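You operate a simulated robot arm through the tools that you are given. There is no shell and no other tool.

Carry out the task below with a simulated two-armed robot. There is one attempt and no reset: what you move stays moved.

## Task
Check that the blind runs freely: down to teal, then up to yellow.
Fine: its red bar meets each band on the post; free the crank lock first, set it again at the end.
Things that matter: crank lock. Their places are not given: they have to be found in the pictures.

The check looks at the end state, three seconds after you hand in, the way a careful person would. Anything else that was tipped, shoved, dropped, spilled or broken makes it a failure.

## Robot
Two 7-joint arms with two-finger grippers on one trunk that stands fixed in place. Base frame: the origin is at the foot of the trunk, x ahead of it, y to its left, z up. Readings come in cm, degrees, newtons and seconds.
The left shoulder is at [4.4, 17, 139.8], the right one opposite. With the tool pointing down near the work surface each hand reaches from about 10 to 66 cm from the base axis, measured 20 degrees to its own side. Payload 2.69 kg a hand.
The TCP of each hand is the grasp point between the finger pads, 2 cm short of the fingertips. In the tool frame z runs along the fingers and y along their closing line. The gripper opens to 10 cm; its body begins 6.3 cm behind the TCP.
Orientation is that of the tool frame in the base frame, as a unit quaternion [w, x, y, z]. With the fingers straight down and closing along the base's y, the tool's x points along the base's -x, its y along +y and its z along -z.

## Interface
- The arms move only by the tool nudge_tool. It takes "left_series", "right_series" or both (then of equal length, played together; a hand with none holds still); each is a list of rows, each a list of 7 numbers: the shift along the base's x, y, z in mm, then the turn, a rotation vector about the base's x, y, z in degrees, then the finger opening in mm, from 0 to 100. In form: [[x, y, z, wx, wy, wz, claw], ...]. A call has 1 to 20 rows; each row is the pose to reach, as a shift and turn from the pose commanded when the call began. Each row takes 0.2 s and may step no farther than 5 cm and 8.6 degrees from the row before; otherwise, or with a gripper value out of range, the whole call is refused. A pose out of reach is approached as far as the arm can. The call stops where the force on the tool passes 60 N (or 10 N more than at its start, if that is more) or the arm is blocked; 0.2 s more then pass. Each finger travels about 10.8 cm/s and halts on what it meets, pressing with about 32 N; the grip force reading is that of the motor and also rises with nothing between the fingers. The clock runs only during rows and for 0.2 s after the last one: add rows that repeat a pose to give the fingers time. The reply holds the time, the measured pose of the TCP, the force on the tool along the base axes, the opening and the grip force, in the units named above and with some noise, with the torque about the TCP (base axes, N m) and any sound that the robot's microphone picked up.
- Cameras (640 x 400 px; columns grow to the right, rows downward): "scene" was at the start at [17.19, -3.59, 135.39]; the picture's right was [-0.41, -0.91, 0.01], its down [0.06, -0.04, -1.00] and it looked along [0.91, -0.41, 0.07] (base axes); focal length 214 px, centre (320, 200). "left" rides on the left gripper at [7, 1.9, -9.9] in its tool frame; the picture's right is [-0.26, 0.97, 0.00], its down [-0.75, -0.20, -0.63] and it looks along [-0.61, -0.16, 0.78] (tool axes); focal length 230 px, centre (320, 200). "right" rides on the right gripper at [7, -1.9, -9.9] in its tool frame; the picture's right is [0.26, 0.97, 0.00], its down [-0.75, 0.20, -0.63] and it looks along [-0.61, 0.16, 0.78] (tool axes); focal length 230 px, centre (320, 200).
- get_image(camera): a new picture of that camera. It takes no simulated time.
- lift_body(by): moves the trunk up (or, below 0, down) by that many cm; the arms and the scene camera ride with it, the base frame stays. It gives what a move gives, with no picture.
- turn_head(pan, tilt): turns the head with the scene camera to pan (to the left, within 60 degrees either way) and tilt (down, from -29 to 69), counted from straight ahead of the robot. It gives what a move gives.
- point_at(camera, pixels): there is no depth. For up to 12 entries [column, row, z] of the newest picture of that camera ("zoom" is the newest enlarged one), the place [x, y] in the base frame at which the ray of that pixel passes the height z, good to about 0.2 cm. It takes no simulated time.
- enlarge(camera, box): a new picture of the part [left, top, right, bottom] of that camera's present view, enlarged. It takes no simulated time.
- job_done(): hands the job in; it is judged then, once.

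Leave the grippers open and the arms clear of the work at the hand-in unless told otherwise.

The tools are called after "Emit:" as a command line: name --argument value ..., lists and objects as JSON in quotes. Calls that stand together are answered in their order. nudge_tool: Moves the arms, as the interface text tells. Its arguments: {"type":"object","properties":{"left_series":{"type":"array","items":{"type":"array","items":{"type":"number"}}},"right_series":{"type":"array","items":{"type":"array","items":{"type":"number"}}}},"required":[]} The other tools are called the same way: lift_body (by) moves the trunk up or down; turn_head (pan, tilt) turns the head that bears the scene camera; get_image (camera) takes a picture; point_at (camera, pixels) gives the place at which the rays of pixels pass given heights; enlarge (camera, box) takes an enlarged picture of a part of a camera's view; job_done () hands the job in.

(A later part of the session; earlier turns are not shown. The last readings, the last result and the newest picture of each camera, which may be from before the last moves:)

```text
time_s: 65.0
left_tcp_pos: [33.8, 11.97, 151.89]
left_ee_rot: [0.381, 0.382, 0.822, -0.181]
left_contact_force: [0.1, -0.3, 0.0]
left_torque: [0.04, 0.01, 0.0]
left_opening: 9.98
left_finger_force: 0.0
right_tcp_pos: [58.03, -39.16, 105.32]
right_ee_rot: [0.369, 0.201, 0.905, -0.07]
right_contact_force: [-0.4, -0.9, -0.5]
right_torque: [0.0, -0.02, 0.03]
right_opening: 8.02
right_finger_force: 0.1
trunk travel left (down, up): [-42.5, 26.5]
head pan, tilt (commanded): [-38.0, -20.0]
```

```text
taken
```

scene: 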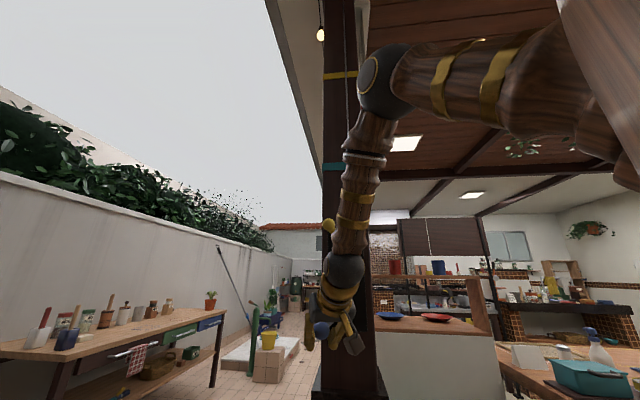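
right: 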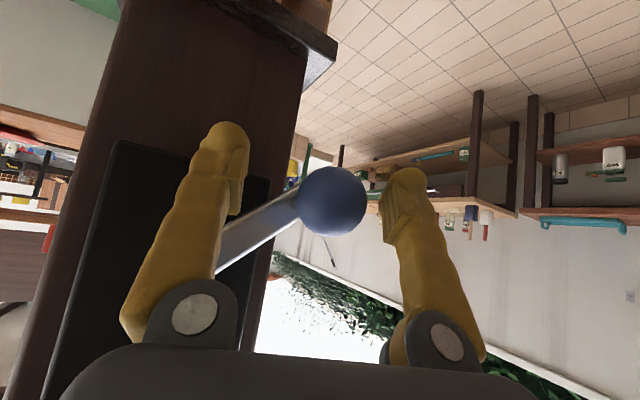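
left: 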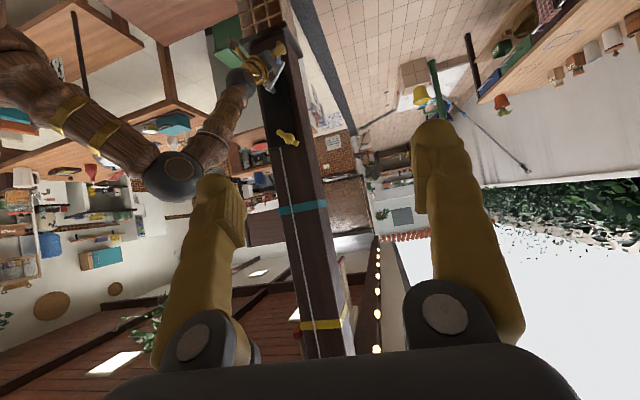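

Bar at z≈156.4; teal at 151.8 by the same camera. The ball is at (332,201), slightly up/left of centre, so I'll shift (+2.6,+7.5,+5 mm) and close.

Emit:
nudge_tool --right_series '[[2.6, 7.5, 4.9, 0, 0, 0, 80], [2.6, 7.5, 4.9, 0, 0, 0, 80], [2.6, 7.5, 4.9, 0, 0, 0, 25], [2.6, 7.5, 4.9, 0, 0, 0, 25], [2.6, 7.5, 4.9, 0, 0, 0, 25]]'

Emit:
get_image --camera "right"

Emit:
enlarge --camera "left" --box '[240, 170, 340, 270]'

```text
time_s: 66.2
left_tcp_pos: [33.84, 11.88, 151.95]
left_ee_rot: [0.381, 0.382, 0.823, -0.181]
left_contact_force: [-0.7, -0.4, 0.1]
left_torque: [-0.02, -0.04, -0.01]
left_opening: 10.0
left_finger_force: 0.1
right_tcp_pos: [58.13, -38.53, 105.76]
right_ee_rot: [0.369, 0.201, 0.905, -0.07]
right_contact_force: [0.1, -1.8, -1.4]
right_torque: [0.01, 0.13, -0.08]
right_opening: 2.93
right_finger_force: 45.0
trunk travel left (down, up): [-42.5, 26.5]
head pan, tilt (commanded): [-38.0, -20.0]
```

```text
taken
```

right: 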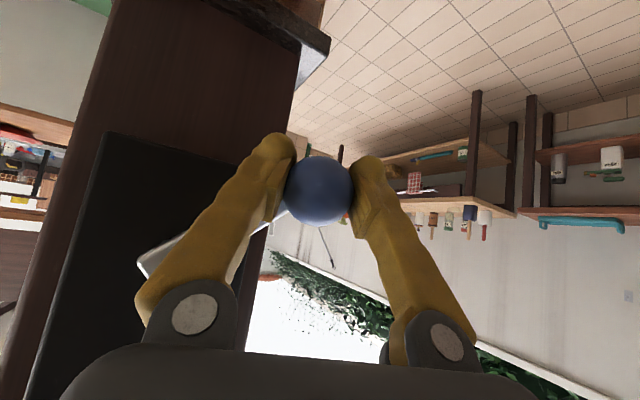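

```text
4.00 times, centred on (290, 220) of left
```

zoom: 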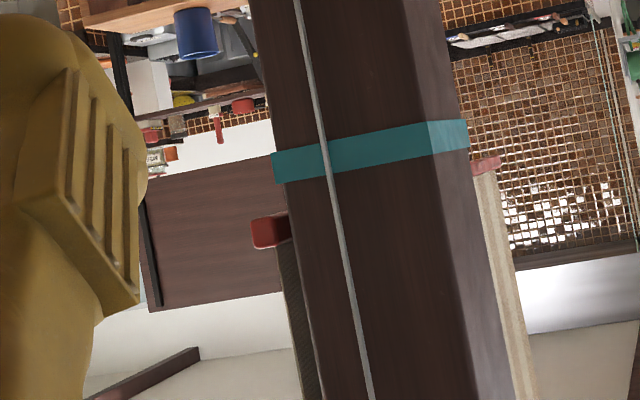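

Gripped and centred (320,191). Crank at ~401°, bar ≈157. I'll drive on to 440° without roll and measure.

Emit:
nudge_tool --right_series '[[-2.1, -2.1, -4.2, 0, 0, 0, 25], [-5.7, -5.7, -8.7, 0, 0, 0, 25], [-9.4, -9.4, -12.8, 0, 0, 0, 25], [-13.4, -13.4, -16.5, 0, 0, 0, 25], [-17.7, -17.7, -19.6, 0, 0, 0, 25], [-22.1, -22.1, -22.1, 0, 0, 0, 25], [-26.6, -26.6, -24.2, 0, 0, 0, 25], [-31.2, -31.2, -25.6, 0, 0, 0, 25], [-31.2, -31.2, -25.6, 0, 0, 0, 25]]'

Emit:
get_image --camera "right"

Emit:
enlarge --camera "left" --box '[240, 170, 340, 270]'

```text
time_s: 68.2
left_tcp_pos: [34.28, 11.9, 151.8]
left_ee_rot: [0.38, 0.381, 0.823, -0.182]
left_contact_force: [0.9, -0.6, 0.7]
left_torque: [-0.01, -0.03, 0.01]
left_opening: 9.99
left_finger_force: 0.1
right_tcp_pos: [55.22, -41.33, 102.74]
right_ee_rot: [0.364, 0.2, 0.907, -0.07]
right_contact_force: [4.4, 12.7, -34.5]
right_torque: [-0.07, 0.78, 0.06]
right_opening: 2.79
right_finger_force: 44.9
trunk travel left (down, up): [-42.5, 26.5]
head pan, tilt (commanded): [-38.0, -20.0]
```

```text
taken
```

right: 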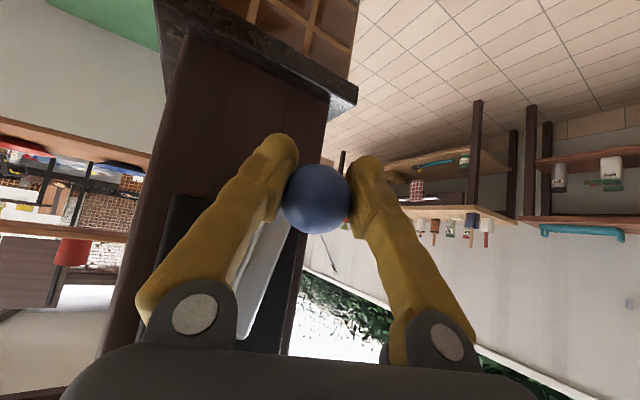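

```text
4.00 times, centred on (290, 220) of left
```

zoom: 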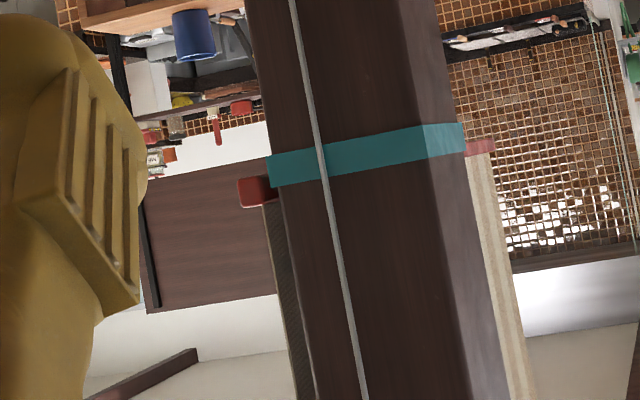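

Emit:
point_at --camera "left" --pixels '[[272.75, 218, 152], [272.75, 218, 153], [272.75, 218, 154], [276.8, 212.7, 151], [276.8, 212.7, 152]]'

```text
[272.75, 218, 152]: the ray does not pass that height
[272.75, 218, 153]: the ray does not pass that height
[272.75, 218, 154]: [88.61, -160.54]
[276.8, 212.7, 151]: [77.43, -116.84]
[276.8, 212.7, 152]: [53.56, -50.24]
```

The bar end is about 1.7 cm above the teal band line (bar at zoom (251,192), band edge at (268,172)). About 17° more; I'll move on to ~457°.

Emit:
nudge_tool --right_series '[[-2.4, -2.4, -1.5, 0, 0, 0, 25], [-4.7, -4.7, -2.5, 0, 0, 0, 25], [-7.1, -7.1, -3, 0, 0, 0, 25], [-9.5, -9.5, -3.2, 0, 0, 0, 25], [-11.8, -11.8, -3.2, 0, 0, 0, 25], [-14.2, -14.2, -3, 0, 0, 0, 25], [-14.2, -14.2, -3, 0, 0, 0, 25]]'

Emit:
enlarge --camera "left" --box '[240, 170, 340, 270]'

Emit:
get_image --camera "right"

```text
time_s: 69.8
left_tcp_pos: [34.44, 12.18, 151.57]
left_ee_rot: [0.38, 0.381, 0.823, -0.183]
left_contact_force: [-0.4, 0.1, -0.3]
left_torque: [0.0, -0.02, -0.01]
left_opening: 10.0
left_finger_force: 0.1
right_tcp_pos: [54.05, -42.7, 102.75]
right_ee_rot: [0.368, 0.199, 0.906, -0.069]
right_contact_force: [14.9, 19.9, -28.9]
right_torque: [0.22, 0.55, -0.12]
right_opening: 2.8
right_finger_force: 45.1
trunk travel left (down, up): [-42.5, 26.5]
head pan, tilt (commanded): [-38.0, -20.0]
```

```text
4.00 times, centred on (290, 220) of left
```

zoom: 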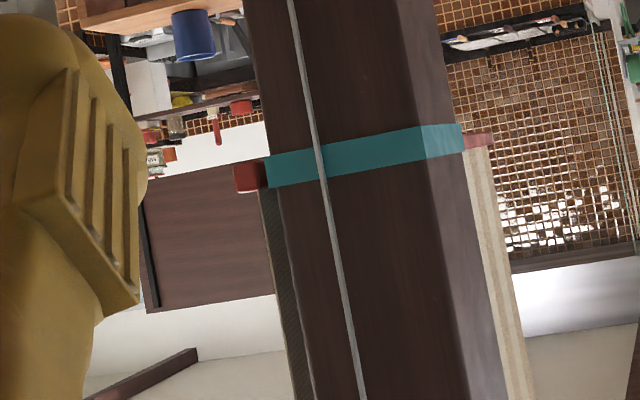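

```text
taken
```

right: 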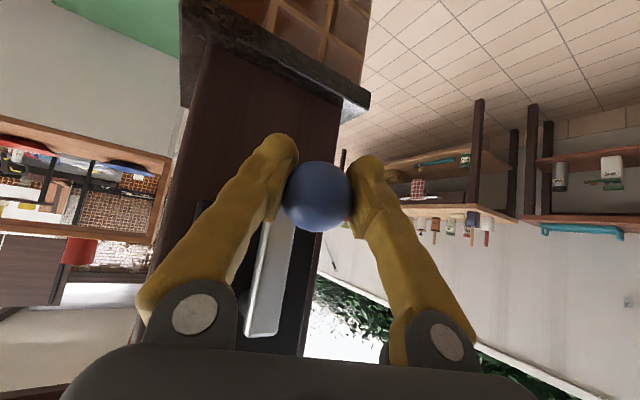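

The bar end (249,176) now lies right on the line of the teal band (edge at (268,172)). I'll verify by ray and hold there for a moment.

Emit:
point_at --camera "left" --pixels '[[272.25, 214, 151], [272.25, 214, 152], [272.25, 214, 153], [277, 213, 151], [277, 213, 152], [277, 213, 153]]'

Emit:
nudge_tool --right_series '[[0, 0, 0, 0, 0, 0, 25], [0, 0, 0, 0, 0, 0, 25], [0, 0, 0, 0, 0, 0, 25]]'

Emit:
enlarge --camera "left" --box '[240, 170, 340, 270]'

Emit:
get_image --camera "scene"

```text
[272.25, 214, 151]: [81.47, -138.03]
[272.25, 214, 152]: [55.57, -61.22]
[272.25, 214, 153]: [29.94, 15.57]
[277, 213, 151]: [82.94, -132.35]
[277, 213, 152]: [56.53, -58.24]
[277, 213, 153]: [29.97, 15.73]
```

```text
time_s: 70.7
left_tcp_pos: [34.39, 12.24, 151.66]
left_ee_rot: [0.38, 0.38, 0.823, -0.182]
left_contact_force: [0.0, 0.2, 0.7]
left_torque: [0.02, -0.01, 0.02]
left_opening: 10.0
left_finger_force: 0.0
right_tcp_pos: [54.09, -42.74, 102.83]
right_ee_rot: [0.368, 0.2, 0.906, -0.069]
right_contact_force: [17.0, 20.2, -27.9]
right_torque: [0.0, 0.33, 0.04]
right_opening: 2.77
right_finger_force: 45.4
trunk travel left (down, up): [-42.5, 26.5]
head pan, tilt (commanded): [-38.0, -20.0]
```

```text
4.00 times, centred on (290, 220) of left
```

zoom: 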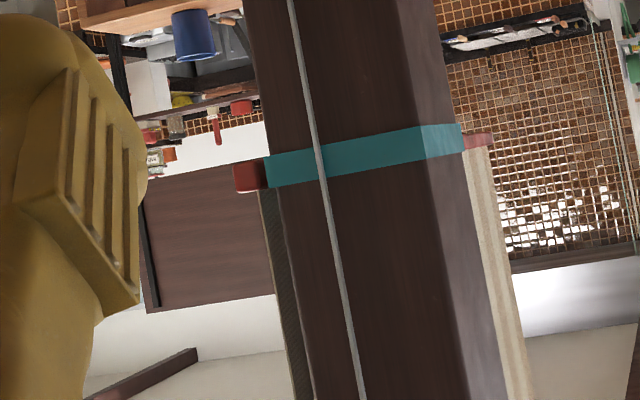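

```text
taken
```

scene: 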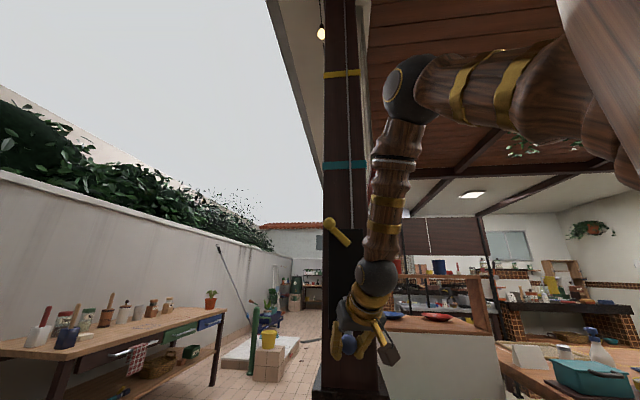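

Confirmed: bar end and teal corner both read z≈152.0. Teal is met. Now I'll reverse the crank (clockwise) to raise: about 380° back. First from 455° to 405° with a gentle synchronous roll.

Emit:
nudge_tool --right_series '[[3.8, 3.8, 1.4, 0, 0, 0, 25], [8.6, 8.6, 1.7, -1.8, 1.8, 0, 25], [13.3, 13.3, 2.6, -3.6, 3.6, 0, 25], [18, 18, 4, -5.3, 5.3, 0, 25], [22.5, 22.5, 6.1, -6.8, 6.8, 0, 25], [26.9, 26.9, 8.6, -8.1, 8.1, 0, 25], [31.1, 31.1, 11.7, -9.2, 9.2, 0, 25], [35.1, 35.1, 15.4, -10, 10, 0, 25], [38.9, 38.9, 19.5, -10.5, 10.5, 0, 25], [42.4, 42.4, 24, -10.6, 10.6, 0, 25], [42.4, 42.4, 24, -10.6, 10.6, 0, 25]]'

Emit:
get_image --camera "right"

Emit:
enlarge --camera "left" --box '[240, 170, 340, 270]'

```text
time_s: 73.0
left_tcp_pos: [34.15, 11.34, 151.8]
left_ee_rot: [0.379, 0.382, 0.824, -0.18]
left_contact_force: [0.4, 0.2, -0.3]
left_torque: [-0.02, -0.02, 0.03]
left_opening: 9.98
left_finger_force: 0.1
right_tcp_pos: [58.18, -39.15, 105.18]
right_ee_rot: [0.299, 0.16, 0.925, -0.17]
right_contact_force: [9.9, -27.7, -14.3]
right_torque: [0.12, -1.1, -0.16]
right_opening: 2.82
right_finger_force: 44.9
trunk travel left (down, up): [-42.5, 26.5]
head pan, tilt (commanded): [-38.0, -20.0]
```

```text
taken
```

right: 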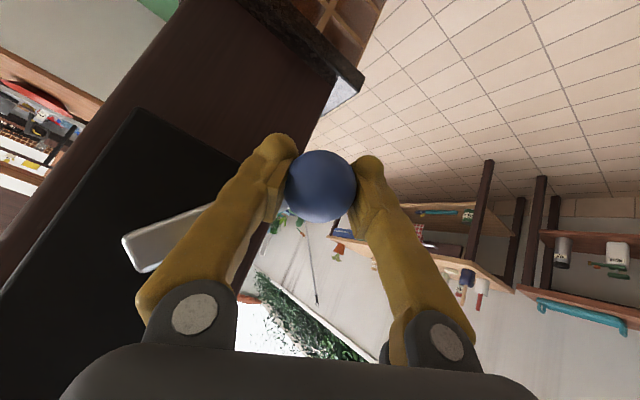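

```text
4.00 times, centred on (290, 220) of left
```

zoom: 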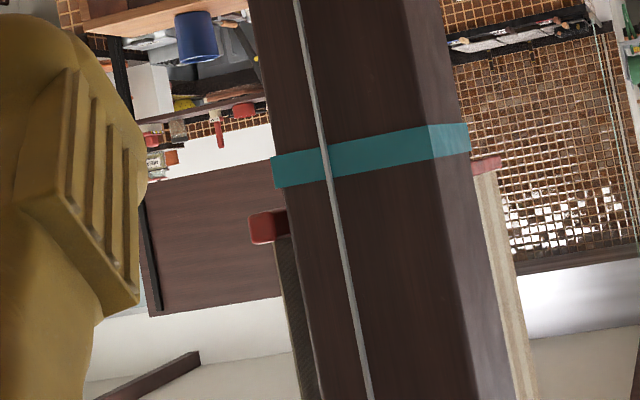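

Ball centred (321,186), bar rising. The sideways force says the knob plane lies ~4 mm deeper on this side; I'll correct that while continuing upward on the left side from 405° to 350°.

Emit:
nudge_tool --right_series '[[4, 2.4, 5, 0.1, -0.1, 0, 25], [7.7, 4.5, 10.3, 0.6, -0.6, 0, 25], [11.2, 6.2, 16, 1.4, -1.4, 0, 25], [13.4, 8.4, 22, 2.5, -2.5, 0, 25], [15.2, 10.2, 28.2, 3.8, -3.8, 0, 25], [16.6, 11.6, 34.6, 5.3, -5.3, 0, 25], [17.6, 12.6, 41.2, 7, -7, 0, 25], [18.3, 13.3, 47.9, 8.8, -8.8, 0, 25], [18.5, 13.5, 54.6, 10.6, -10.6, 0, 25], [18.3, 13.3, 61.3, 12.4, -12.4, 0, 25], [17.6, 12.6, 68, 14.2, -14.2, 0, 25], [17.6, 12.6, 68, 14.2, -14.2, 0, 25]]'

Emit:
get_image --camera "right"

Emit:
enlarge --camera "left" --box '[230, 160, 370, 300]'

```text
time_s: 75.7
left_tcp_pos: [34.17, 11.96, 151.7]
left_ee_rot: [0.378, 0.381, 0.824, -0.181]
left_contact_force: [-0.3, -0.4, 0.3]
left_torque: [0.01, 0.01, 0.03]
left_opening: 10.0
left_finger_force: 0.1
right_tcp_pos: [60.01, -37.34, 112.05]
right_ee_rot: [0.39, 0.214, 0.895, -0.034]
right_contact_force: [19.1, 3.1, -14.0]
right_torque: [0.43, -0.55, -0.32]
right_opening: 2.89
right_finger_force: 45.1
trunk travel left (down, up): [-42.5, 26.5]
head pan, tilt (commanded): [-38.0, -20.0]
```

```text
taken
```

right: 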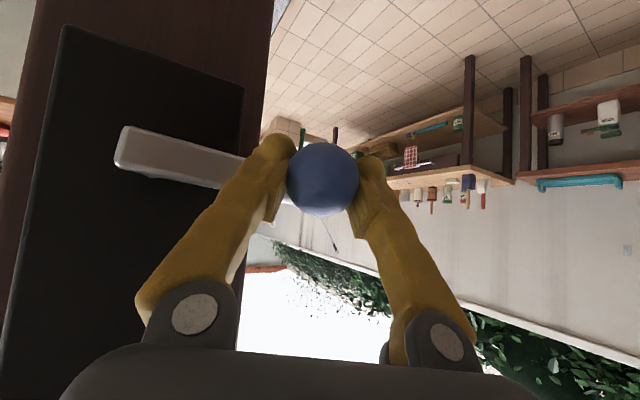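

```text
2.86 times, centred on (300, 230) of left
```

zoom: 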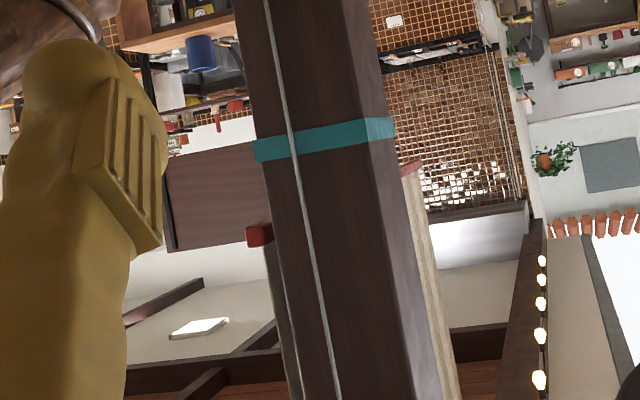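

Good: ball centred (322,180), crank at ~351°. Continuing over the upper left to 290°.

Emit:
nudge_tool --right_series '[[0.4, 0.4, 6.6, 1.7, -1.7, 0, 25], [-1.1, -1.1, 13, 3.2, -3.2, 0, 25], [-2.8, -2.8, 19.2, 4.5, -4.5, 0, 25], [-5.2, -5.2, 25.2, 5.6, -5.6, 0, 25], [-8, -8, 30.9, 6.4, -6.4, 0, 25], [-11.1, -11.1, 36.2, 6.9, -6.9, 0, 25], [-14.5, -14.5, 41.2, 7, -7, 0, 25], [-18.3, -18.3, 45.7, 6.9, -6.9, 0, 25], [-22.2, -22.2, 49.8, 6.4, -6.4, 0, 25], [-26.4, -26.4, 53.5, 5.6, -5.6, 0, 25], [-30.7, -30.7, 56.6, 4.5, -4.5, 0, 25], [-35.1, -35.1, 59.1, 3.2, -3.2, 0, 25], [-35.1, -35.1, 59.1, 3.2, -3.2, 0, 25]]'

Emit:
get_image --camera "right"

Emit:
enlarge --camera "left" --box '[230, 160, 370, 300]'

```text
time_s: 78.5
left_tcp_pos: [34.07, 12.3, 151.81]
left_ee_rot: [0.381, 0.381, 0.823, -0.182]
left_contact_force: [-0.5, 0.3, 0.0]
left_torque: [0.01, 0.0, 0.02]
left_opening: 9.99
left_finger_force: 0.1
right_tcp_pos: [56.41, -40.74, 118.12]
right_ee_rot: [0.411, 0.226, 0.883, -0.007]
right_contact_force: [19.4, 10.7, 12.2]
right_torque: [-0.01, -0.91, -0.23]
right_opening: 2.78
right_finger_force: 45.4
trunk travel left (down, up): [-42.5, 26.5]
head pan, tilt (commanded): [-38.0, -20.0]
```

```text
taken
```

right: 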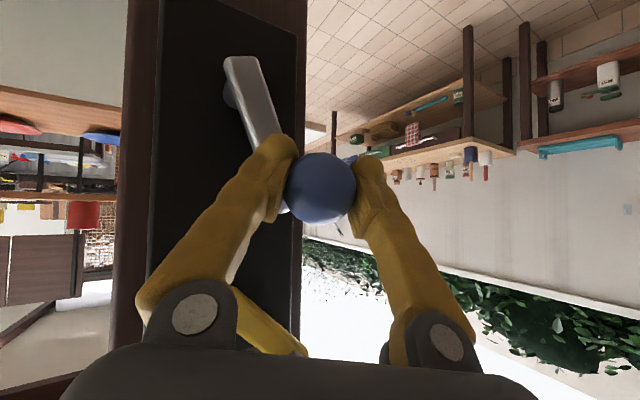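

```text
2.86 times, centred on (300, 230) of left
```

zoom: 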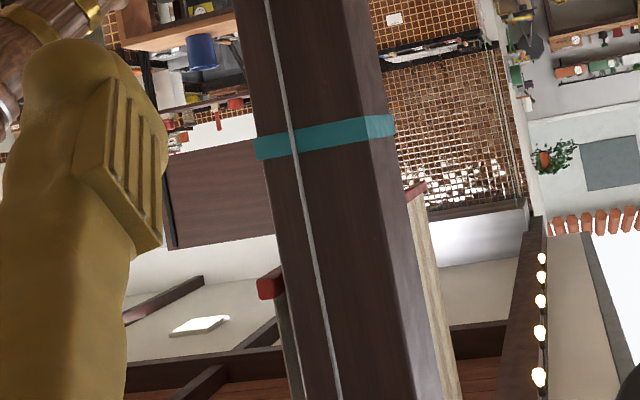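

Still centred (320,188), crank ~292°, all forces moderate. Continuing over the top to 230°.

Emit:
nudge_tool --right_series '[[-4.8, -4.3, 2.1, -1.5, 1.5, 0, 25], [-9.7, -8.7, 3.5, -3.2, 3.2, 0, 25], [-14.6, -13.2, 4.4, -4.9, 4.9, 0, 25], [-19.7, -17.7, 4.7, -6.8, 6.8, 0, 25], [-24.6, -22.2, 4.4, -8.6, 8.6, 0, 25], [-29.6, -26.6, 3.5, -10.4, 10.4, 0, 25], [-34.5, -31.1, 2.1, -12.1, 12.1, 0, 25], [-39.3, -35.3, 0, -13.6, 13.6, 0, 25], [-43.9, -39.5, -2.5, -14.9, 14.9, 0, 25], [-48.5, -43.5, -5.6, -16, 16, 0, 25], [-52.7, -47.3, -9.3, -16.8, 16.8, 0, 25], [-56.7, -50.7, -13.4, -17.2, 17.2, 0, 25], [-56.7, -50.7, -13.4, -17.2, 17.2, 0, 25]]'

Emit:
get_image --camera "right"

Emit:
enlarge --camera "left" --box '[230, 160, 370, 300]'

```text
time_s: 81.2
left_tcp_pos: [34.13, 12.06, 151.81]
left_ee_rot: [0.381, 0.38, 0.823, -0.181]
left_contact_force: [0.7, -0.2, 0.3]
left_torque: [0.04, -0.02, 0.03]
left_opening: 10.0
left_finger_force: 0.1
right_tcp_pos: [50.93, -45.87, 116.75]
right_ee_rot: [0.303, 0.158, 0.924, -0.17]
right_contact_force: [18.2, 5.5, 3.9]
right_torque: [-0.21, -0.99, 0.22]
right_opening: 2.72
right_finger_force: 45.0
trunk travel left (down, up): [-42.5, 26.5]
head pan, tilt (commanded): [-38.0, -20.0]
```

```text
taken
```

right: 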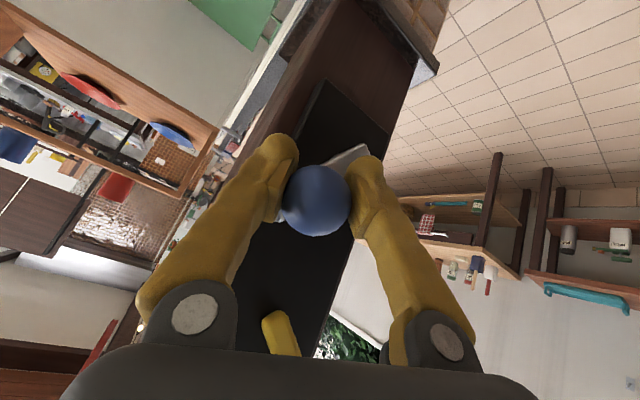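

```text
2.86 times, centred on (300, 230) of left
```

zoom: 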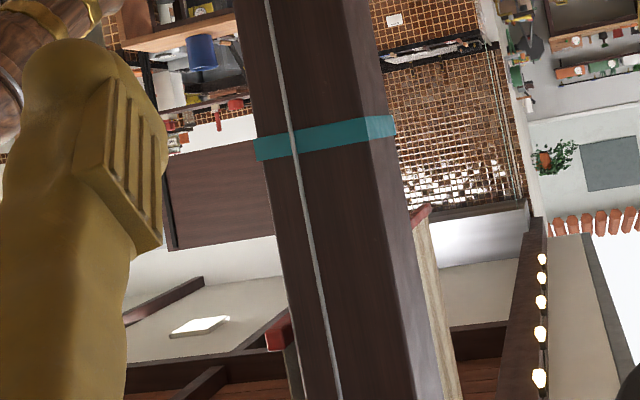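

Ball at (317,201), crank ~236°, bar about 175. Continuing down the right side to 170°.

Emit:
nudge_tool --right_series '[[-3, -2.6, -4.5, 0, 0, 0, 25], [-5.6, -5, -9.5, 0, 0, 0, 25], [-8.7, -7.7, -14.8, 0.5, -0.5, 0, 25], [-11.5, -10.1, -20.5, 1.3, -1.3, 0, 25], [-13.8, -12.2, -26.5, 2.3, -2.3, 0, 25], [-15.8, -13.8, -32.7, 3.7, -3.7, 0, 25], [-17.4, -15.2, -39.1, 5.2, -5.2, 0, 25], [-18.6, -16, -45.7, 6.9, -6.9, 0, 25], [-19.3, -16.5, -52.4, 8.6, -8.6, 0, 25], [-19.5, -16.7, -59.1, 10.5, -10.5, 0, 25], [-19.3, -16.5, -65.8, 12.3, -12.3, 0, 25], [-18.7, -15.9, -72.5, 14.1, -14.1, 0, 25], [-18.7, -15.9, -72.5, 14.1, -14.1, 0, 25]]'

Emit:
get_image --camera "right"

Emit:
enlarge --camera "left" --box '[250, 220, 390, 360]'

```text
time_s: 84.0
left_tcp_pos: [33.68, 11.98, 151.82]
left_ee_rot: [0.381, 0.381, 0.823, -0.181]
left_contact_force: [0.6, -0.6, 0.2]
left_torque: [0.0, 0.01, -0.02]
left_opening: 10.0
left_finger_force: 0.0
right_tcp_pos: [48.66, -47.57, 109.45]
right_ee_rot: [0.392, 0.214, 0.894, -0.033]
right_contact_force: [-0.6, 0.5, 0.0]
right_torque: [-0.02, -0.03, 0.01]
right_opening: 2.51
right_finger_force: 0.1
trunk travel left (down, up): [-42.5, 26.5]
head pan, tilt (commanded): [-38.0, -20.0]
```

```text
taken
```

right: 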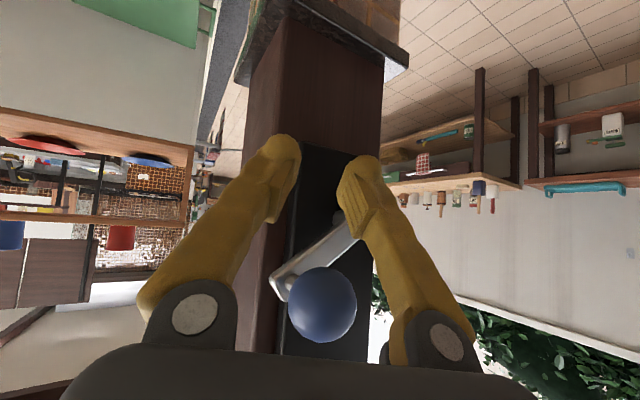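

```text
2.86 times, centred on (320, 290) of left
```

zoom: 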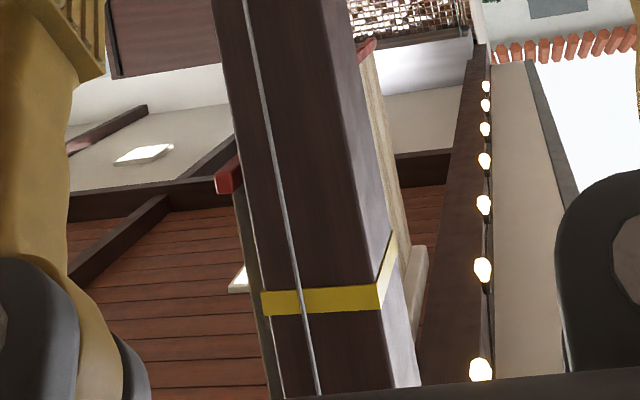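

The ball slipped out on the way down the right side: it's now at wrist pixel (322,305) and the fingers are empty; the crank itself stayed at ~217°. Ball ≈ (49.5,-47.2,115.6). I'll open wide and lift the hand ~6 cm so the ball comes back between the pads.

Emit:
nudge_tool --right_series '[[0, 0, 0, 0, 0, 0, 85], [0, 0, 0, 0, 0, 0, 85], [2, 1, 15, 0, 0, 0, 85], [4, 2, 30, 0, 0, 0, 85], [6, 3, 46, 0, 0, 0, 85], [8.8, 3.4, 61.9, 0, 0, 0, 85], [8.8, 3.4, 61.9, 0, 0, 0, 85]]'

Emit:
get_image --camera "right"

Emit:
enlarge --camera "left" --box '[250, 220, 390, 360]'

```text
time_s: 85.7
left_tcp_pos: [33.81, 11.93, 151.89]
left_ee_rot: [0.382, 0.381, 0.823, -0.18]
left_contact_force: [-0.1, 0.5, -0.3]
left_torque: [0.02, 0.02, 0.03]
left_opening: 9.98
left_finger_force: 0.0
right_tcp_pos: [49.64, -47.33, 115.7]
right_ee_rot: [0.391, 0.214, 0.895, -0.033]
right_contact_force: [1.0, -0.1, -0.1]
right_torque: [-0.01, 0.01, 0.0]
right_opening: 8.47
right_finger_force: 0.1
trunk travel left (down, up): [-42.5, 26.5]
head pan, tilt (commanded): [-38.0, -20.0]
```

```text
taken
```

right: 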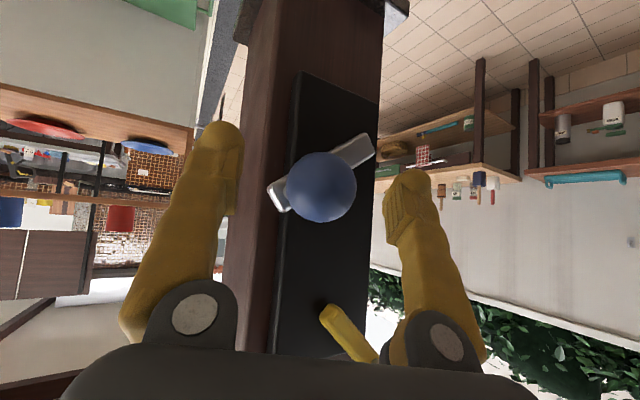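

```text
2.86 times, centred on (320, 290) of left
```

zoom: 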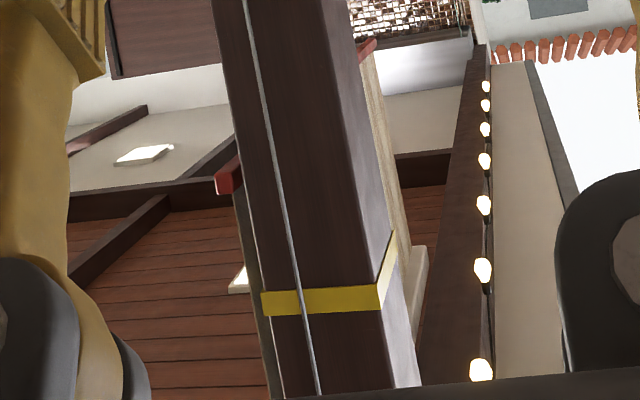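

Ball centred (322,187) and the crank hasn't moved. I'll grip, then rotate the hand fully along with the crank (leading roll so a finger pushes positively) from 217° to 178°.

Emit:
nudge_tool --right_series '[[0, 0, 0, 0, 0, 0, 25], [0, 0, 0, 0, 0, 0, 25], [0, 0, 0, 0, 0, 0, 25], [-0.9, -0.9, -5.1, 2.8, -2.8, 0, 25], [-3.3, -3.3, -11.1, 6, -6, 0, 25], [-5.3, -5.3, -17.4, 9.2, -9.2, 0, 25], [-6.9, -6.9, -23.9, 12.4, -12.4, 0, 25], [-8.2, -8.2, -30.6, 15.6, -15.6, 0, 25], [-9, -9, -37.4, 18.7, -18.7, 0, 25], [-9.4, -9.4, -44.2, 21.9, -21.9, 0, 25], [-9.4, -9.4, -49.8, 24.4, -24.4, 0, 25], [-9.4, -9.4, -49.8, 24.4, -24.4, 0, 25]]'

Emit:
get_image --camera "right"

Emit:
enlarge --camera "left" --box '[250, 220, 390, 360]'

```text
time_s: 88.2
left_tcp_pos: [34.01, 12.44, 151.76]
left_ee_rot: [0.382, 0.38, 0.823, -0.182]
left_contact_force: [-1.5, 0.0, -0.6]
left_torque: [-0.02, 0.04, 0.01]
left_opening: 9.98
left_finger_force: 0.0
right_tcp_pos: [48.47, -47.63, 109.11]
right_ee_rot: [0.502, 0.297, 0.788, 0.195]
right_contact_force: [12.4, 18.0, 7.1]
right_torque: [-0.37, 0.12, -0.01]
right_opening: 3.76
right_finger_force: 9.3
trunk travel left (down, up): [-42.5, 26.5]
head pan, tilt (commanded): [-38.0, -20.0]
```

```text
taken
```

right: 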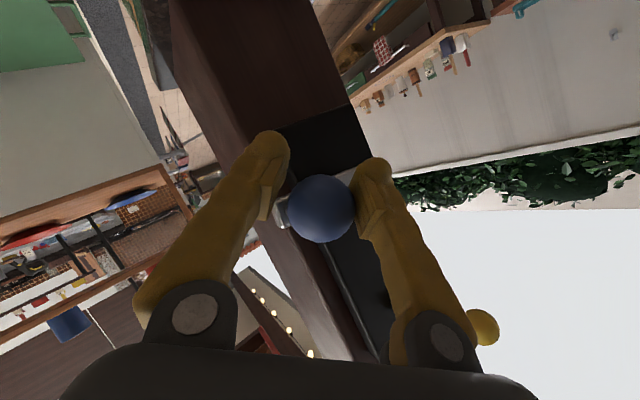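

```text
2.86 times, centred on (320, 290) of left
```

zoom: 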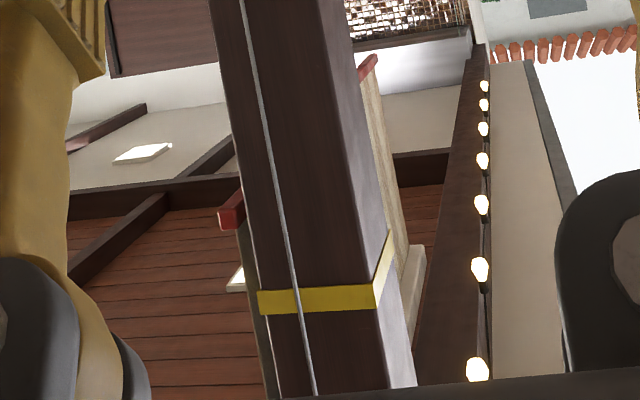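

The bar rose again (bar end at zoom (230,215), about 181.6). The ball is at ~(48.5,-48.1,110.1), crank ~173°. I'll open, roll the hand back +55° around the ball, and look.

Emit:
nudge_tool --right_series '[[0, 0, 0, 0, 0, 0, 85], [0, 0, -2, 0, 0, 0, 85], [-0.2, 0.3, -3, -5.7, 5.7, 0, 85], [-0.4, 0.7, -4, -11.3, 11.3, 0, 85], [-0.6, 1, -5, -17, 17, 0, 85], [-0.8, 1.4, -6, -22.6, 22.6, 0, 85], [-1, 1.7, -6, -28.3, 28.3, 0, 85], [-1, 2, -6, -33.9, 33.9, 0, 85], [-1, 2, -6, -38.9, 38.9, 0, 85], [-1, 2, -6, -38.9, 38.9, 0, 85]]'

Emit:
get_image --camera "right"

```text
time_s: 90.5
left_tcp_pos: [33.75, 11.8, 152.01]
left_ee_rot: [0.382, 0.381, 0.822, -0.18]
left_contact_force: [0.3, 0.0, -0.6]
left_torque: [0.0, -0.02, 0.07]
left_opening: 9.99
left_finger_force: 0.0
right_tcp_pos: [48.47, -48.23, 110.04]
right_ee_rot: [0.299, 0.158, 0.925, -0.174]
right_contact_force: [-0.4, -0.6, 0.3]
right_torque: [0.02, -0.01, -0.01]
right_opening: 8.49
right_finger_force: 0.1
trunk travel left (down, up): [-42.5, 26.5]
head pan, tilt (commanded): [-38.0, -20.0]
```

```text
taken
```

right: 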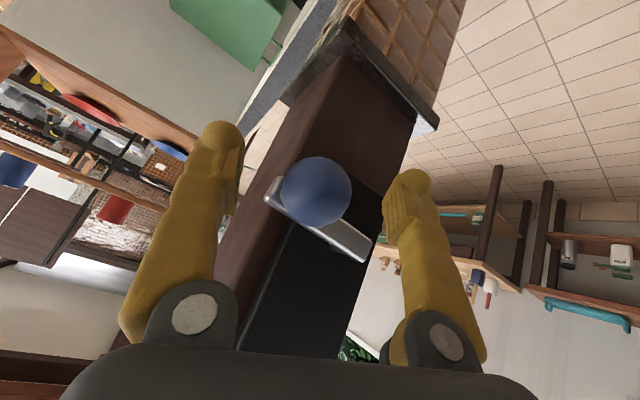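

Ball centred (316,191). I'll grip and continue with fixed roll (+15°), where one finger pushes positively, from 173° to ~123°.

Emit:
nudge_tool --right_series '[[-1, -1, 0, 0, 0, 0, 25], [-1, -1, 0, 0, 0, 0, 25], [-1, -1, 0, 0, 0, 0, 25], [1.3, 1.3, -7, 0, 0, 0, 25], [2.7, 2.7, -13.7, 0, 0, 0, 25], [4.5, 4.5, -20.2, 0, 0, 0, 25], [6.6, 6.6, -26.4, 0, 0, 0, 25], [9, 9, -32.4, 0, 0, 0, 25], [11.8, 11.8, -38.1, 0, 0, 0, 25], [15.1, 15.1, -43.3, 0, 0, 0, 25], [18.5, 18.5, -48.1, 0, 0, 0, 25], [22.3, 22.3, -52.5, 0, 0, 0, 25], [26.2, 26.2, -56.4, 0, 0, 0, 25], [26.2, 26.2, -56.4, 0, 0, 0, 25]]'

Emit:
get_image --camera "right"

Emit:
enlarge --camera "left" --box '[250, 220, 390, 360]'

```text
time_s: 93.5
left_tcp_pos: [33.94, 11.07, 151.95]
left_ee_rot: [0.38, 0.383, 0.823, -0.178]
left_contact_force: [-0.4, -0.2, 1.8]
left_torque: [-0.01, 0.02, 0.01]
left_opening: 9.99
left_finger_force: 0.1
right_tcp_pos: [50.81, -46.21, 104.01]
right_ee_rot: [0.295, 0.162, 0.926, -0.173]
right_contact_force: [-12.9, -34.5, -30.9]
right_torque: [0.05, -0.69, -0.27]
right_opening: 2.66
right_finger_force: 45.2
trunk travel left (down, up): [-42.5, 26.5]
head pan, tilt (commanded): [-38.0, -20.0]
```

```text
taken
```

right: 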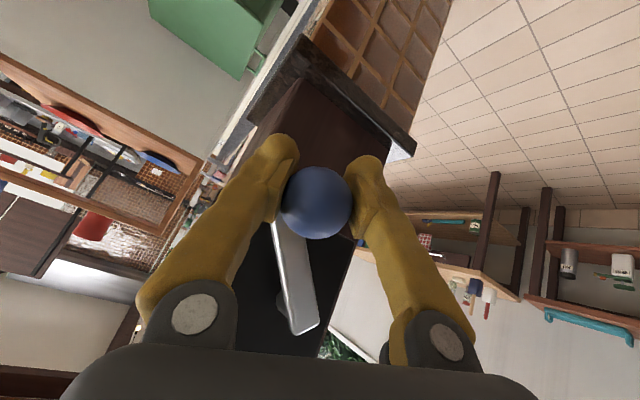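

```text
2.86 times, centred on (320, 290) of left
```

zoom: 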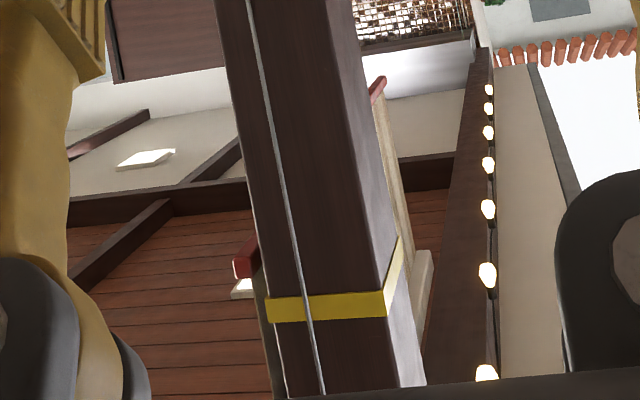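

Held at (316,203), crank ~128°. The bar is close below the yellow band: bar end at (293.8,312.7), band corner at (301.5,327.8). Measuring.

Emit:
point_at --camera "left" --pixels '[[293.8, 312.7, 185], [293.8, 312.7, 187], [293.8, 312.7, 189], [301.5, 327.8, 190], [301.5, 327.8, 192], [301.5, 327.8, 194]]'

```text
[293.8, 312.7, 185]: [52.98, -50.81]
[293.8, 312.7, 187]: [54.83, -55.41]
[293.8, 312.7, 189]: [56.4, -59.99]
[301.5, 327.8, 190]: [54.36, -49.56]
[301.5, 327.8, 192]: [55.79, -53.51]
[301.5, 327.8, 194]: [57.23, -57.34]
```

Bar ≈188.0 versus yellow band ≈192.4 from the same camera: about 4.4 cm to go (~42°). I'll go on to ~98° and re-measure.

Emit:
nudge_tool --right_series '[[4.2, 4.2, -5, 0, 0, 0, 25], [8.6, 8.6, -9, 0, 0, 0, 25], [13.2, 13.2, -11.6, 0, 0, 0, 25], [17.9, 17.9, -13.3, 0, 0, 0, 25], [22.6, 22.6, -14.4, 0, 0, 0, 25], [22.6, 22.6, -14.4, 0, 0, 0, 25], [22.6, 22.6, -14.4, 0, 0, 0, 25]]'

Emit:
get_image --camera "right"

Emit:
enlarge --camera "left" --box '[260, 280, 340, 360]'

```text
time_s: 95.0
left_tcp_pos: [33.85, 11.61, 151.92]
left_ee_rot: [0.38, 0.382, 0.823, -0.179]
left_contact_force: [-0.4, -0.1, 0.5]
left_torque: [0.0, 0.04, -0.01]
left_opening: 10.03
left_finger_force: 0.1
right_tcp_pos: [53.46, -43.63, 102.96]
right_ee_rot: [0.301, 0.158, 0.924, -0.173]
right_contact_force: [4.5, -27.8, -3.8]
right_torque: [0.0, -1.15, 0.05]
right_opening: 2.79
right_finger_force: 44.6
trunk travel left (down, up): [-42.5, 26.5]
head pan, tilt (commanded): [-38.0, -20.0]
```

```text
taken
```

right: 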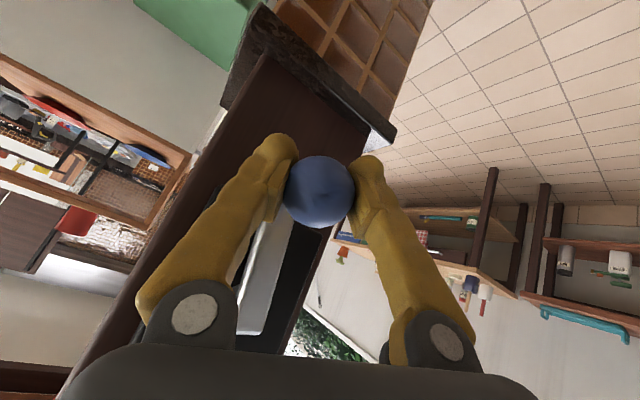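

```text
5.00 times, centred on (300, 320) of left
```

zoom: 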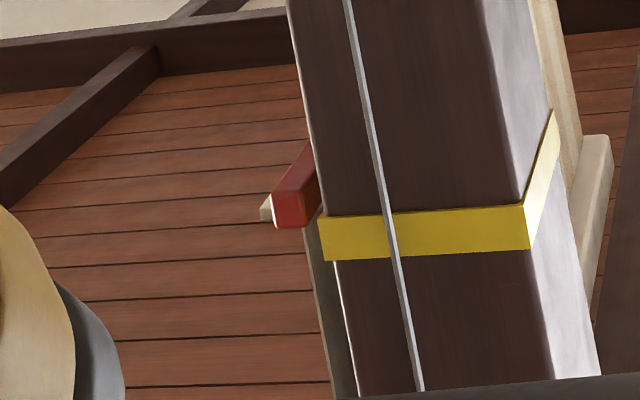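

Emit:
point_at --camera "zoom" --pixels '[[288, 210, 188], [288, 210, 190], [288, 210, 192], [323, 238, 190], [323, 238, 191], [323, 238, 192], [323, 238, 193], [320, 217, 190], [326, 260, 192]]'

```text
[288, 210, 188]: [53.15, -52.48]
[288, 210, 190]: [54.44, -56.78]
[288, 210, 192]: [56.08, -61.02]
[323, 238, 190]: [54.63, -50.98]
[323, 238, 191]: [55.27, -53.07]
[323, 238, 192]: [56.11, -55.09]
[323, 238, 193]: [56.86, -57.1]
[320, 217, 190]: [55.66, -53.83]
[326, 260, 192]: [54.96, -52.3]
```

Bar end ≈190.6 vs yellow band ≈191.8: about 1.1 cm more (≈11°). A small further move.

Emit:
nudge_tool --right_series '[[3, 3, -0.4, 0, 0, 0, 25], [6, 6, -0.6, 0, 0, 0, 25], [9, 9, -0.6, 0, 0, 0, 25], [11, 11, -0.5, 0, 0, 0, 25], [11, 11, -0.5, 0, 0, 0, 25], [11, 11, -0.5, 0, 0, 0, 25]]'

Emit:
enlarge --camera "left" --box '[260, 280, 340, 360]'

Emit:
get_image --camera "right"

```text
time_s: 96.5
left_tcp_pos: [33.92, 11.46, 152.02]
left_ee_rot: [0.38, 0.381, 0.824, -0.179]
left_contact_force: [0.1, 0.0, 0.0]
left_torque: [-0.03, -0.01, -0.01]
left_opening: 10.0
left_finger_force: 0.0
right_tcp_pos: [54.5, -42.55, 102.75]
right_ee_rot: [0.3, 0.159, 0.924, -0.173]
right_contact_force: [5.0, -27.8, -2.9]
right_torque: [0.05, -1.05, -0.12]
right_opening: 2.79
right_finger_force: 45.4
trunk travel left (down, up): [-42.5, 26.5]
head pan, tilt (commanded): [-38.0, -20.0]
```

```text
5.00 times, centred on (300, 320) of left
```

zoom: 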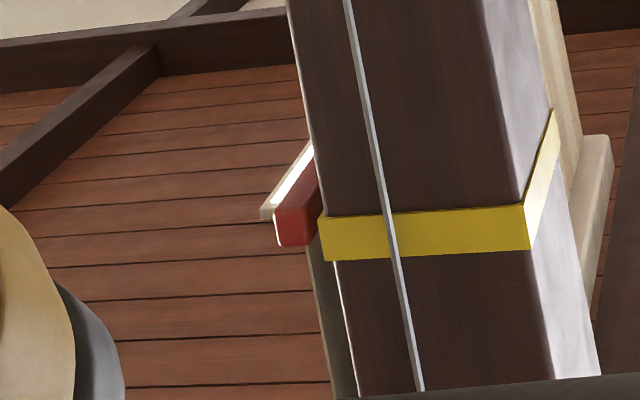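

```text
taken
```

right: 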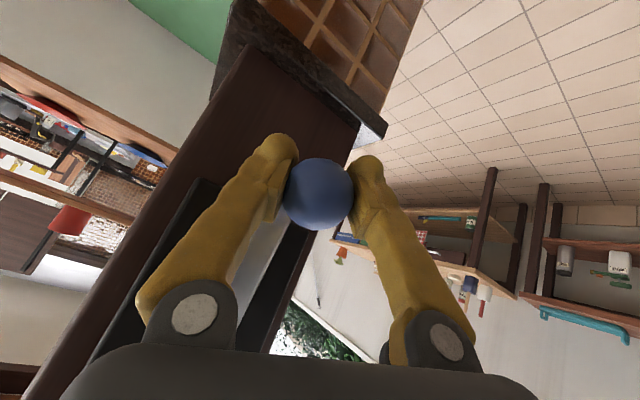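

Emit:
point_at --camera "zoom" --pixels '[[292, 227, 190], [292, 227, 191], [292, 227, 192], [292, 227, 193], [323, 238, 191], [323, 238, 192]]'

```text
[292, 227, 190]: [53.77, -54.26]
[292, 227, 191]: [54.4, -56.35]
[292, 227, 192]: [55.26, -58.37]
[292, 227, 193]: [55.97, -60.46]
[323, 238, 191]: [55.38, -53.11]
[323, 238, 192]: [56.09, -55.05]
```

The bar end now reads ≈191.7, matching the yellow band (≈191.8). I'll open the fingers and back the right hand away from the crank knob, undoing the roll.

Emit:
nudge_tool --right_series '[[0, 0, 0, 0, 0, 0, 80], [0, 0, 0, 0, 0, 0, 80], [0, 0, 0, 0, 0, 0, 80], [-15, 10, 10, 0, 0, 0, 80], [-32, 22, 22, 1.8, -1.8, 0, 80], [-50, 34, 36, 3.6, -3.6, 0, 80], [-66, 44, 60, 6, -6, 0, 80], [-75, 50, 90, 8.5, -8.5, 0, 80], [-80, 52, 120, 10.6, -10.6, 0, 80], [-80, 52, 140, 10.6, -10.6, 0, 80]]'

Emit:
enlarge --camera "left" --box '[260, 280, 340, 360]'

Emit:
get_image --camera "right"

Emit:
get_image --camera "scene"

```text
time_s: 98.7
left_tcp_pos: [33.86, 11.98, 151.82]
left_ee_rot: [0.382, 0.381, 0.822, -0.181]
left_contact_force: [0.0, -0.9, -0.3]
left_torque: [0.01, -0.01, 0.01]
left_opening: 9.98
left_finger_force: 0.1
right_tcp_pos: [46.37, -36.76, 116.96]
right_ee_rot: [0.367, 0.2, 0.905, -0.071]
right_contact_force: [0.2, -0.3, -0.4]
right_torque: [0.02, -0.02, 0.02]
right_opening: 8.0
right_finger_force: 0.1
trunk travel left (down, up): [-42.5, 26.5]
head pan, tilt (commanded): [-38.0, -20.0]
```

```text
5.00 times, centred on (300, 320) of left
```

zoom: 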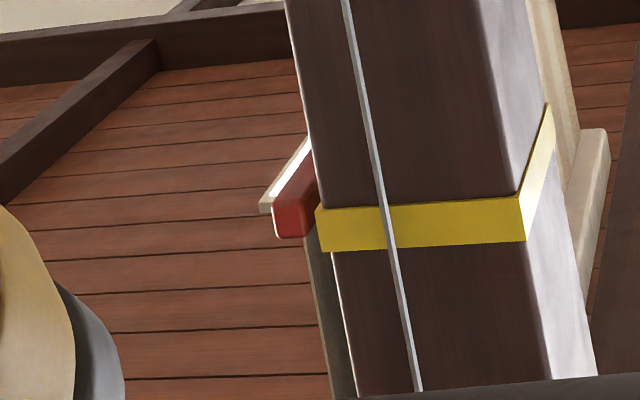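

```text
taken
```

right: 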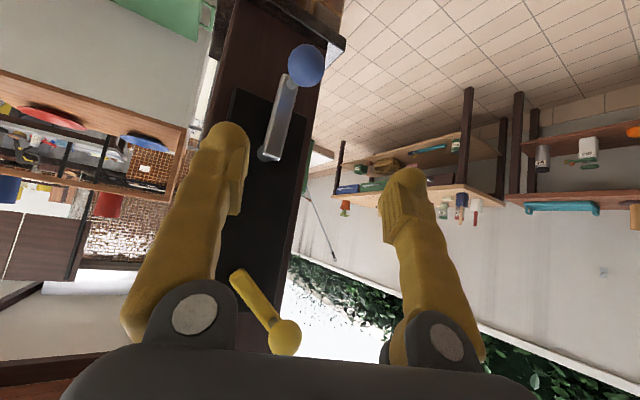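

```text
taken
```

scene: 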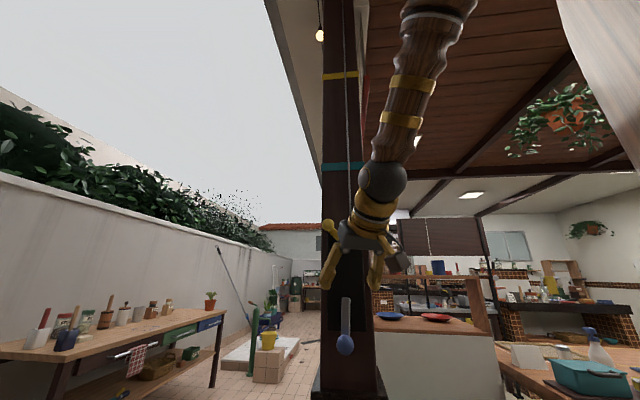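

The crank stayed put (arm hanging down) and from the head camera the red bar is now visible beside the yellow band near (364,80). I'll enlarge that for a cross-check.

Emit:
enlarge --camera "scene" --box '[310, 40, 400, 140]'

```text
4.00 times, centred on (355, 90) of scene
```

zoom: 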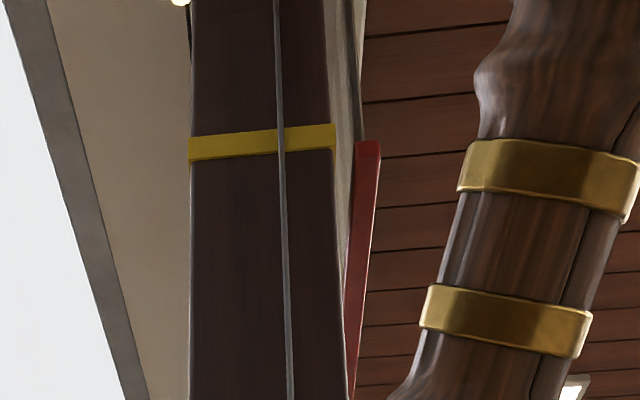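

Emit:
point_at --camera "zoom" --pixels '[[368, 150, 188], [368, 150, 190], [368, 150, 192], [368, 150, 194], [334, 136, 188], [334, 136, 190], [334, 136, 192], [334, 136, 194]]'

```text
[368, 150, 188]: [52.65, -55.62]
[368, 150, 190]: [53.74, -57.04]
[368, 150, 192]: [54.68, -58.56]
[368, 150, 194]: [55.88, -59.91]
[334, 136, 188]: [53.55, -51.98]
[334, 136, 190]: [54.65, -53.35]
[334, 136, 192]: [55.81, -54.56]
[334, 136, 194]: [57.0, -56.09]
```

Head camera agrees: bar ≈191.6, yellow band ≈191.9. Now for the lock: I'll bring the right hand up to a stand-off in front of the yellow knob at (58.4,-41.2,130.2).

Emit:
nudge_tool --right_series '[[0, 0, 40, 0, 0, 0, 80], [0, 0, 80, 0, 0, 0, 80], [0, 0, 115, 0, 0, 0, 80], [10, -3, 138, 0, 0, 0, 80], [30, -8, 140, 0, 0, 0, 80], [48, -13, 140, 0, 0, 0, 80], [60, -16, 140, 0, 0, 0, 80], [60, -16, 140, 0, 0, 0, 80]]'

Emit:
get_image --camera "right"

```text
time_s: 100.5
left_tcp_pos: [33.87, 11.95, 151.82]
left_ee_rot: [0.381, 0.382, 0.822, -0.181]
left_contact_force: [-0.7, 0.2, 0.2]
left_torque: [-0.02, 0.01, -0.01]
left_opening: 10.01
left_finger_force: 0.1
right_tcp_pos: [52.49, -38.43, 130.93]
right_ee_rot: [0.369, 0.199, 0.905, -0.072]
right_contact_force: [0.1, 0.0, 0.6]
right_torque: [-0.03, -0.02, 0.0]
right_opening: 8.01
right_finger_force: 0.1
trunk travel left (down, up): [-42.5, 26.5]
head pan, tilt (commanded): [-38.0, -20.0]
```

```text
taken
```

right: 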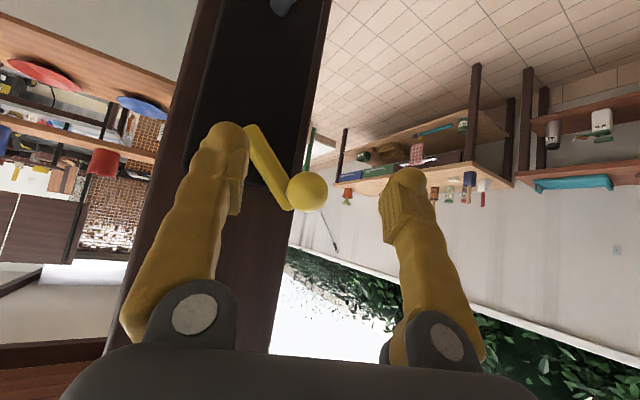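

The yellow ball is at (307,191), ~6.5 cm ahead, at about (58.7,-41.3,130.1). Advancing to straddle it.

Emit:
nudge_tool --right_series '[[15, -7, -4, 0, 0, 0, 80], [30, -14, -7, 0, 0, 0, 80], [45, -21, -8, 0, 0, 0, 80], [59, -28, -8, 0, 0, 0, 80], [59, -28, -8, 0, 0, 0, 80]]'

Emit:
get_image --camera "right"

```text
time_s: 101.7
left_tcp_pos: [33.75, 11.96, 151.84]
left_ee_rot: [0.381, 0.382, 0.823, -0.181]
left_contact_force: [-0.5, 0.9, -0.2]
left_torque: [-0.03, -0.01, 0.0]
left_opening: 10.0
left_finger_force: 0.1
right_tcp_pos: [58.34, -41.32, 130.23]
right_ee_rot: [0.367, 0.2, 0.906, -0.072]
right_contact_force: [0.0, 0.7, -0.2]
right_torque: [-0.03, 0.05, 0.0]
right_opening: 8.01
right_finger_force: 0.0
trunk travel left (down, up): [-42.5, 26.5]
head pan, tilt (commanded): [-38.0, -20.0]
```

```text
taken
```

right: 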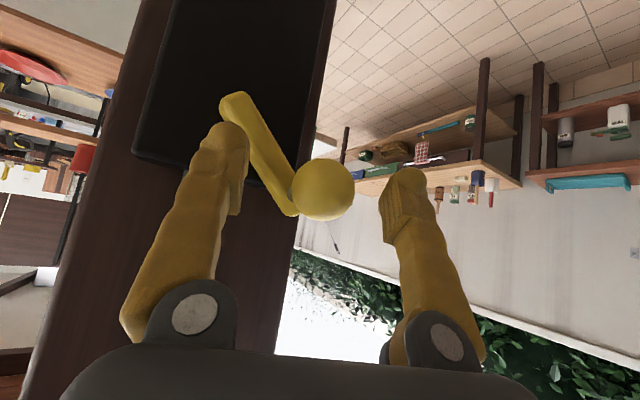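

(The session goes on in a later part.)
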